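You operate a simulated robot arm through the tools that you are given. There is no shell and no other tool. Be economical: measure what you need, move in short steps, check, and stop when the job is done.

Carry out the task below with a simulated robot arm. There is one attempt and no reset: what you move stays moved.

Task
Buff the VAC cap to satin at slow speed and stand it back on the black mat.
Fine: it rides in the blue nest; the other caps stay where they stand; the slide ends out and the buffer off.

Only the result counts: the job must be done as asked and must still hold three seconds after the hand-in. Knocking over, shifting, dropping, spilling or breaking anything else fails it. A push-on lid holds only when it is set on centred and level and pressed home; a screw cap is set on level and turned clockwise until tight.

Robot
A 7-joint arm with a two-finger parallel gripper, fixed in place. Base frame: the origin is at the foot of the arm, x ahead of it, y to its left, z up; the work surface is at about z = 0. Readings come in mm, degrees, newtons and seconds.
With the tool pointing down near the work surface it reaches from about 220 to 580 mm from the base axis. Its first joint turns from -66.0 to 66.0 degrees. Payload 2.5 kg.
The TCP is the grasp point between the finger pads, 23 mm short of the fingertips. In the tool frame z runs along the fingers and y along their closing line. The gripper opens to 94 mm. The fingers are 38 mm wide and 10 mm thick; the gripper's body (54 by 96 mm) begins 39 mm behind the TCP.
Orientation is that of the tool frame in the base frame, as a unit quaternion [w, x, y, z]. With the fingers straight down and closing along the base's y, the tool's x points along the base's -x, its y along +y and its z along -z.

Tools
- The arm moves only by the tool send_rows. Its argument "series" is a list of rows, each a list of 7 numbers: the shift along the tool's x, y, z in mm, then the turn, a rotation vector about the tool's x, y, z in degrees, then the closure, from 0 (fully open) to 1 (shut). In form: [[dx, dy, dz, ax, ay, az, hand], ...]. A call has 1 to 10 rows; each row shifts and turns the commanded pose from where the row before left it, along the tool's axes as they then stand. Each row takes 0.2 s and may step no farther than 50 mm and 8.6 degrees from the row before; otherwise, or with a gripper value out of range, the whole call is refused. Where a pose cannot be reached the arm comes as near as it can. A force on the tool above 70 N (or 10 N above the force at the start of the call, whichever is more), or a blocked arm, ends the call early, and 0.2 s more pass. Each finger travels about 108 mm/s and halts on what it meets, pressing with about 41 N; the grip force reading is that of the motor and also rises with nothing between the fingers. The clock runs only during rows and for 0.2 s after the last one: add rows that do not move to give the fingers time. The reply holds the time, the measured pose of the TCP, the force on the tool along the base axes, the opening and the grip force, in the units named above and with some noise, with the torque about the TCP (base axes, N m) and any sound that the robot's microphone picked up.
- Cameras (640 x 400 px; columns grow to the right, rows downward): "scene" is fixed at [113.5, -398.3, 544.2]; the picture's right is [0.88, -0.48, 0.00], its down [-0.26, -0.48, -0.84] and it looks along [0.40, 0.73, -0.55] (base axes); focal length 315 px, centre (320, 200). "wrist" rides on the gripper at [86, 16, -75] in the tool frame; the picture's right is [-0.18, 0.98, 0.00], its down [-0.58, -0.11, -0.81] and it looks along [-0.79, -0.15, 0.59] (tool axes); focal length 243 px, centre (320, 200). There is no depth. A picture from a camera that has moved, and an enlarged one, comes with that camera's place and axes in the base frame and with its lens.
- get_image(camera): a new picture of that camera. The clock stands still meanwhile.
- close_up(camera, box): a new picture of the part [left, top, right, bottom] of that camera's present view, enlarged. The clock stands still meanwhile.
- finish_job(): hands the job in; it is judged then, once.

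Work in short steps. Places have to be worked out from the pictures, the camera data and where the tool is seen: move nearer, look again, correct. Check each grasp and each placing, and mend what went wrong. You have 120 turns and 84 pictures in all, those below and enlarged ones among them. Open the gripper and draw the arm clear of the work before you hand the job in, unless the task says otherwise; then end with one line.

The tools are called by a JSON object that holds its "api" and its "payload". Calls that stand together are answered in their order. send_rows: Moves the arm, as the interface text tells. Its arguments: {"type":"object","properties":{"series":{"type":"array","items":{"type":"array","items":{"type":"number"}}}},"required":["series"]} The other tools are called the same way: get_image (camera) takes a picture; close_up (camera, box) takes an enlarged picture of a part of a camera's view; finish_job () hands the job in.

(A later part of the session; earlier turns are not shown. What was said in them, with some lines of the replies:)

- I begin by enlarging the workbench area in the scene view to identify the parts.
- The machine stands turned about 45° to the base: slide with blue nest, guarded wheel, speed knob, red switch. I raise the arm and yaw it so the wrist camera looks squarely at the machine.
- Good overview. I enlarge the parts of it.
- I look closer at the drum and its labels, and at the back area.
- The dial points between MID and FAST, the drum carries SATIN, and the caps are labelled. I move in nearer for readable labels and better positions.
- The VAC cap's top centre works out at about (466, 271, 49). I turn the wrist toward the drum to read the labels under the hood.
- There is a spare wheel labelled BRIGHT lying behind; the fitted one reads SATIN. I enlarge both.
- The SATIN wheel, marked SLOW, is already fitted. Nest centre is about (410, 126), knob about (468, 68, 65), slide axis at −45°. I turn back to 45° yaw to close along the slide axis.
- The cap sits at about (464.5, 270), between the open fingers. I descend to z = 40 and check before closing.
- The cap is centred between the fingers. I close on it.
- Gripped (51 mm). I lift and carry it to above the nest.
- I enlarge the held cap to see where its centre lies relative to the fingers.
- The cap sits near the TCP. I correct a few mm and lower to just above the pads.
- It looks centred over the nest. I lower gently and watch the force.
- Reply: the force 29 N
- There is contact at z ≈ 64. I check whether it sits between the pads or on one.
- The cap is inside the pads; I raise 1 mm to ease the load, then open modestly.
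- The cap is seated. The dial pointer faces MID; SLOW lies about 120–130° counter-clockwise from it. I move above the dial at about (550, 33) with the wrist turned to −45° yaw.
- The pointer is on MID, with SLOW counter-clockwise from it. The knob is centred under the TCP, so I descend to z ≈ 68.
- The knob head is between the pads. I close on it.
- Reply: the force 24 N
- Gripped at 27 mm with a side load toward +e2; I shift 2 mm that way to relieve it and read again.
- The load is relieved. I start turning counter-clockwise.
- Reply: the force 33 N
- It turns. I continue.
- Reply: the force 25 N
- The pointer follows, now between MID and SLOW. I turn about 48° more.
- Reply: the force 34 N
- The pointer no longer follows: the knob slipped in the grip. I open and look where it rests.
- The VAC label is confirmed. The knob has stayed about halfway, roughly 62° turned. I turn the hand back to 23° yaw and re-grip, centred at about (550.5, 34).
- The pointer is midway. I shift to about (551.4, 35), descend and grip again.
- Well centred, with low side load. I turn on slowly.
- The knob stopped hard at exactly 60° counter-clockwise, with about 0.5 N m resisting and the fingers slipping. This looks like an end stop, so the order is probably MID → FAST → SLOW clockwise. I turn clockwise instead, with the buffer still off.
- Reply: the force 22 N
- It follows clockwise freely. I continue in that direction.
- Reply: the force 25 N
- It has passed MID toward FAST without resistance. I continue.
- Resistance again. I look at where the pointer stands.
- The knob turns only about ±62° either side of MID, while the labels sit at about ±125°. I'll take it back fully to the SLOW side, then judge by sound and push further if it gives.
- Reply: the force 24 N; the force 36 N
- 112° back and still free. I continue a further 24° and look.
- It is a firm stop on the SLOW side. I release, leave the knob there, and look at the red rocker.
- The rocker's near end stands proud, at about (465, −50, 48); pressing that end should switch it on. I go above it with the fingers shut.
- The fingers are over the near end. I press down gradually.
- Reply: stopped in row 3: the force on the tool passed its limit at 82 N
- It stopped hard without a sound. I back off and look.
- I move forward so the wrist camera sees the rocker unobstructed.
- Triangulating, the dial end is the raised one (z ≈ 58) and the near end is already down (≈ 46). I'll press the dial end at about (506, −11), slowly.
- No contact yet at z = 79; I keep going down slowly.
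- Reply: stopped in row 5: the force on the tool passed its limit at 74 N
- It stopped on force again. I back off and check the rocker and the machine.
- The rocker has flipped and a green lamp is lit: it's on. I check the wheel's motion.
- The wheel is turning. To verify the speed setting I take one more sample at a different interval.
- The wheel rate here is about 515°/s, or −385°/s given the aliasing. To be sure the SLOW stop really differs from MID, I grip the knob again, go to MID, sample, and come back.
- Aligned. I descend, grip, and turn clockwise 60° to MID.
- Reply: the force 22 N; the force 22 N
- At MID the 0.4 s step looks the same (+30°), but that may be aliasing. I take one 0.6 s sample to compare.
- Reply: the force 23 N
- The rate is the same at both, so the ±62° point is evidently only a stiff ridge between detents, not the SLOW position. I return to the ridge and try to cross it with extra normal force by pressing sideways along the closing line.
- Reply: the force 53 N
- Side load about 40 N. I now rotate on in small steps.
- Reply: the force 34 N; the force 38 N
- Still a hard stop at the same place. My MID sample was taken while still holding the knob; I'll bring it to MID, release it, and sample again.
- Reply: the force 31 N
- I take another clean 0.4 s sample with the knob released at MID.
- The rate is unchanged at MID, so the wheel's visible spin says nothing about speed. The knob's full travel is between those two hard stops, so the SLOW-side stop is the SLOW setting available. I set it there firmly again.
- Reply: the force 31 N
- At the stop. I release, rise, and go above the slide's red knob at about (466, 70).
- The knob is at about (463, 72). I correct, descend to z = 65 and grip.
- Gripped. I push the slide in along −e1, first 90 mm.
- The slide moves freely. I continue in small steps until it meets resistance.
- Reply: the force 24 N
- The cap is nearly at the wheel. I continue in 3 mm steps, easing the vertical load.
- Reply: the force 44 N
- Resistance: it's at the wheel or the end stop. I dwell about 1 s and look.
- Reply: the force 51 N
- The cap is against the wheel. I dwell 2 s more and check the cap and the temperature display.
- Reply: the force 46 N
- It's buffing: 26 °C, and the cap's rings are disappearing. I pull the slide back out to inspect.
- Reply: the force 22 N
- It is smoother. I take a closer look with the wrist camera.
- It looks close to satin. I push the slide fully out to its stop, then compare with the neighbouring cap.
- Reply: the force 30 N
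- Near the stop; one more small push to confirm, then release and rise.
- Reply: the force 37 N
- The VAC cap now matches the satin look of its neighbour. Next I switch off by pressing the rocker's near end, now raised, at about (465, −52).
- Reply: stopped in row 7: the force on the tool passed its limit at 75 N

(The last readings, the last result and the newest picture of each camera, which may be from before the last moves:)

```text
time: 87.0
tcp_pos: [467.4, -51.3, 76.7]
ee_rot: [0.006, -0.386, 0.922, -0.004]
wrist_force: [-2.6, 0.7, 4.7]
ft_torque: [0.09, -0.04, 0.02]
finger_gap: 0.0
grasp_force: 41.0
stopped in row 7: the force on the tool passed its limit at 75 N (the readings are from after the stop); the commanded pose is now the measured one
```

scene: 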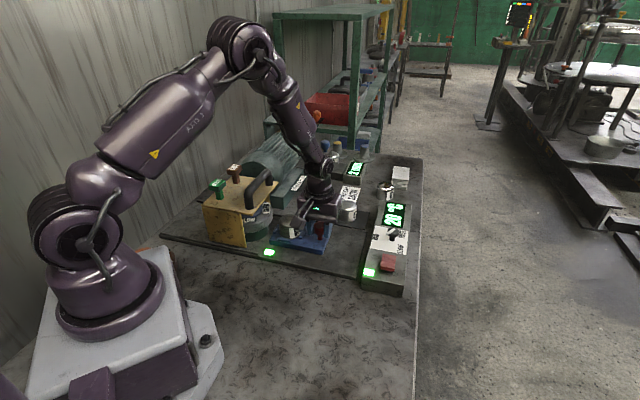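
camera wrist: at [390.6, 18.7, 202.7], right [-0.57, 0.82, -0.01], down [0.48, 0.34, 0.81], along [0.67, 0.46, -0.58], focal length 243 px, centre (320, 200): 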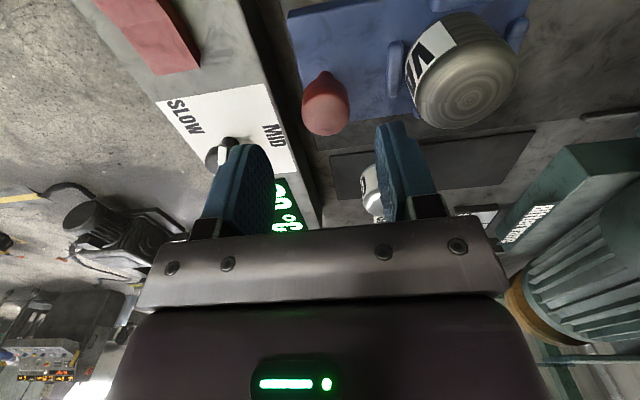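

I back off and travel to above the cap, removing a small tilt on the way, and look.

{"api": "send_rows", "payload": {"series": [[0, 0, -30, 0, 0, 0, 1], [0, 0, -30, -0.57, 0.56, 0, 0.6], [-21.5, 41.3, 0, 0, 0, 0, 0.2], [-21.5, 41.3, 0, 0, 0, 0, 0.15], [-21.5, 41.3, 0, 0, 0, 0, 0.15], [-21.5, 41.3, 0, 0, 0, 0, 0.15], [0, 0, 0, 0, 0, 0, 0.15]]}}

{"api": "get_image", "payload": {"camera": "wrist"}}

{"api": "close_up", "payload": {"camera": "scene", "box": [230, 180, 430, 300]}}

```text
time: 88.6
tcp_pos: [409.2, 125.4, 135.7]
ee_rot: [0.0, -0.386, 0.922, -0.001]
wrist_force: [0.1, 0.8, 0.1]
ft_torque: [0.03, 0.0, 0.0]
finger_gap: 79.8
grasp_force: 0.1
```

```text
9 pictures are left
camera wrist: at [336.4, 73.4, 211.9], right [-0.57, 0.82, 0.0], down [0.49, 0.34, 0.81], along [0.66, 0.46, -0.59], focal length 243 px, centre (320, 200)
```

wrist: 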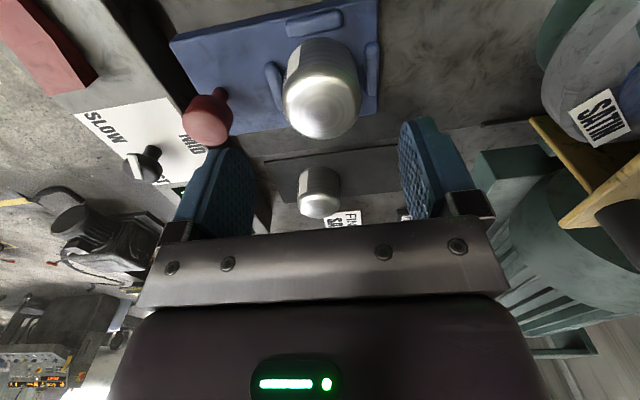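

```text
3.20 times, centred on (330, 240) of scene
camera zoom: at [113.5, -398.3, 544.2], right [0.88, -0.48, 0.0], down [-0.26, -0.48, -0.84], along [0.4, 0.73, -0.55], focal length 1009 px, centre (288, 72)
```

zoom: 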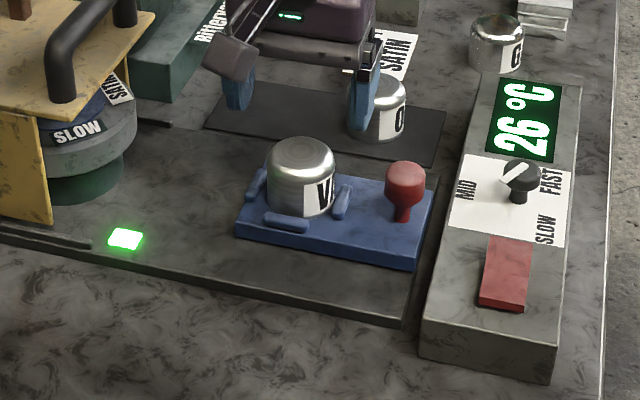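

The lamp is off and the slide is out. The cap is under the gripper; I descend and grip it.

{"api": "send_rows", "payload": {"series": [[1.5, 0, 35, 0, 0, 0, 0.3], [0, 0, 30, 0, 0, 0, 0.3], [0, 0, 5, 0, 0, 0, 0.33], [0, 0, 0, 0, 0, 0, 0.45], [0, 0, 0, 0, 0, 0, 0.6], [0, 0, 0, 0, 0, 0, 0.6]]}}

```text
time: 90.0
tcp_pos: [407.5, 124.9, 66.2]
ee_rot: [0.0, -0.385, 0.923, -0.002]
wrist_force: [0.4, 0.1, 0.3]
ft_torque: [0.0, 0.0, 0.03]
finger_gap: 51.3
grasp_force: 41.3
```

Gripped. I lift and carry it back to its place on the mat.

{"api": "send_rows", "payload": {"series": [[0, 0, -30, 0, 0, 0, 0.6], [0, 0, -25, 0, 0, 0, 0.6], [-35.5, 15.5, 0, 0, 0, 0, 0.6], [-35.5, 15.5, 0, 0, 0, 0, 0.6], [-35.5, 15.5, 0, 0, 0, 0, 0.6], [-35.5, 15.5, 0, 0, 0, 0, 0.6], [0, 0, 0, 0, 0, 0, 0.6]]}}

{"api": "get_image", "payload": {"camera": "wrist"}}

```text
time: 91.6
tcp_pos: [462.3, 270.1, 121.5]
ee_rot: [-0.002, -0.386, 0.923, -0.001]
wrist_force: [0.4, -1.0, -1.7]
ft_torque: [-0.03, 0.01, 0.0]
finger_gap: 50.9
grasp_force: 41.2
```

```text
7 pictures are left
camera wrist: at [390.2, 219.6, 197.7], right [-0.57, 0.82, 0.0], down [0.49, 0.34, 0.8], along [0.66, 0.46, -0.59], focal length 243 px, centre (320, 200)
```

wrist: 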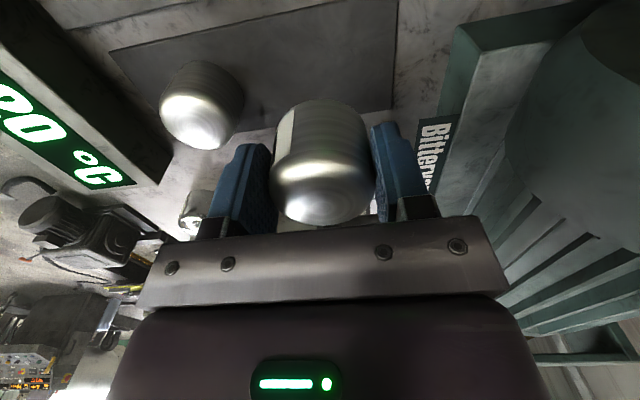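

Over the original spot. I lower to about z = 43, watching the force.

{"api": "send_rows", "payload": {"series": [[0, 0, 40, 0, 0, 0, 0.6], [0, 0, 25, 0, 0, 0, 0.6], [0, 0, 8, 0, 0, 0, 0.6], [0, 0, 2, 0, 0, 0, 0.6], [0, 0, 1.5, 0, 0, 0, 0.6], [0, 0, 1, 0, 0, 0, 0.6], [0, 0, 0, 0, 0, 0, 0.6]]}}

```text
time: 93.2
tcp_pos: [462.8, 268.4, 43.0]
ee_rot: [0.0, -0.386, 0.923, -0.002]
wrist_force: [0.2, 0.7, -2.9]
ft_torque: [-0.01, 0.03, 0.01]
finger_gap: 51.0
grasp_force: 40.8
```

No contact yet; I lower a few mm more in 1 mm steps.

{"api": "send_rows", "payload": {"series": [[0, 0, 1, 0, 0, 0, 0.6], [0, 0, 1, 0, 0, 0, 0.6], [0, 0, 0, 0, 0, 0, 0.6]]}}

```text
time: 94.0
tcp_pos: [463.0, 268.5, 40.6]
ee_rot: [-0.001, -0.387, 0.922, -0.001]
wrist_force: [-1.9, -0.7, -0.3]
ft_torque: [0.03, 0.07, 0.04]
finger_gap: 51.1
grasp_force: 41.2
```

The weight is just coming off. I go 1 mm further, then release and rise.

{"api": "send_rows", "payload": {"series": [[0, 0, 0.8, 0, 0, 0, 0.6], [0, 0, 0, 0, 0, 0, 0.5], [0, 0, 0, 0, 0, 0, 0.35], [0, 0, 0, 0, 0, 0, 0.2], [0, 0, 0, 0, 0, 0, 0.2], [0, 0, -40, 0, 0, 0, 0.2], [0, 0, -45, 0, 0, 0, 0.2], [40, 0, -40, 0, 0, 0, 0.2], [40, 0, -20, 0, 0, 0, 0.2]]}}

{"api": "get_image", "payload": {"camera": "scene"}}

{"api": "close_up", "payload": {"camera": "scene", "box": [280, 150, 430, 290]}}

```text
refused: row 8 steps farther than a row can; nothing moved
```

```text
6 pictures are left
```

scene: 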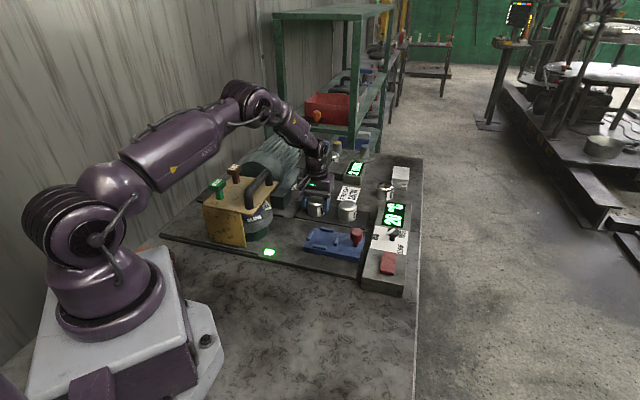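

```text
2.86 times, centred on (355, 220) of scene
camera zoom: at [113.5, -398.3, 544.2], right [0.88, -0.48, 0.0], down [-0.26, -0.48, -0.84], along [0.4, 0.73, -0.55], focal length 901 px, centre (220, 143)
```

zoom: 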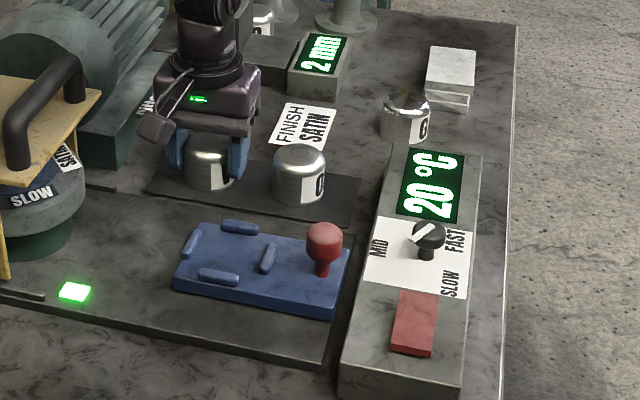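

One row was too long. The same again with shorter steps.

{"api": "send_rows", "payload": {"series": [[0, 0, 0.8, 0, 0, 0, 0.6], [0, 0, 0, 0, 0, 0, 0.5], [0, 0, 0, 0, 0, 0, 0.35], [0, 0, 0, 0, 0, 0, 0.2], [0, 0, 0, 0, 0, 0, 0.2], [0, 0, -40, 0, 0, 0, 0.2], [0, 0, -45, 0, 0, 0, 0.2], [25, 0, -40, 0, 0, 0, 0.2], [40, 0, -20, 0, 0, 0, 0.2], [40, 0, -20, 0, 0, 0, 0.2]]}}

{"api": "close_up", "payload": {"camera": "scene", "box": [290, 160, 410, 260]}}

```text
time: 96.2
tcp_pos: [389.1, 193.6, 206.0]
ee_rot: [0.0, -0.387, 0.922, -0.001]
wrist_force: [-0.3, -0.5, -0.1]
ft_torque: [-0.02, 0.02, 0.01]
finger_gap: 75.0
grasp_force: 0.0
```

```text
4.00 times, centred on (350, 210) of scene
camera zoom: at [113.5, -398.3, 544.2], right [0.88, -0.48, 0.0], down [-0.26, -0.48, -0.84], along [0.4, 0.73, -0.55], focal length 1262 px, centre (200, 160)
```

zoom: 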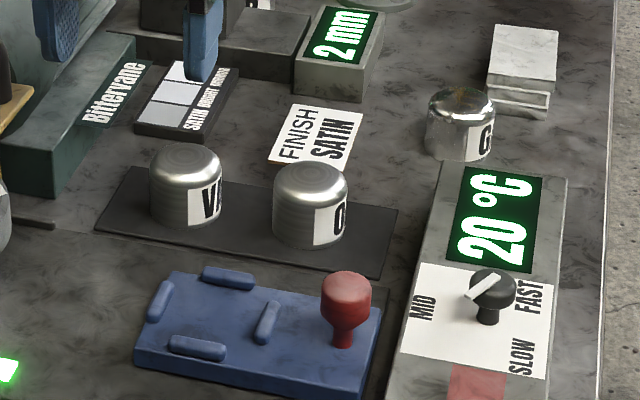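

The VAC cap stands on the black mat with a satin look, matching its neighbour. The slide is out, the buffer is off and the arm is clear, so I hand in.

{"api": "finish_job", "payload": {}}

```text
The job is handed in.
```

The VAC cap was buffed in the blue nest on the SATIN wheel, looks satin, and stands back on the black mat with the slide out, the buffer off and the other caps untouched; I could not confirm slow speed, because the dial stopped hard about halfway from MID to the SLOW label and the wheel looked equally fast at MID.
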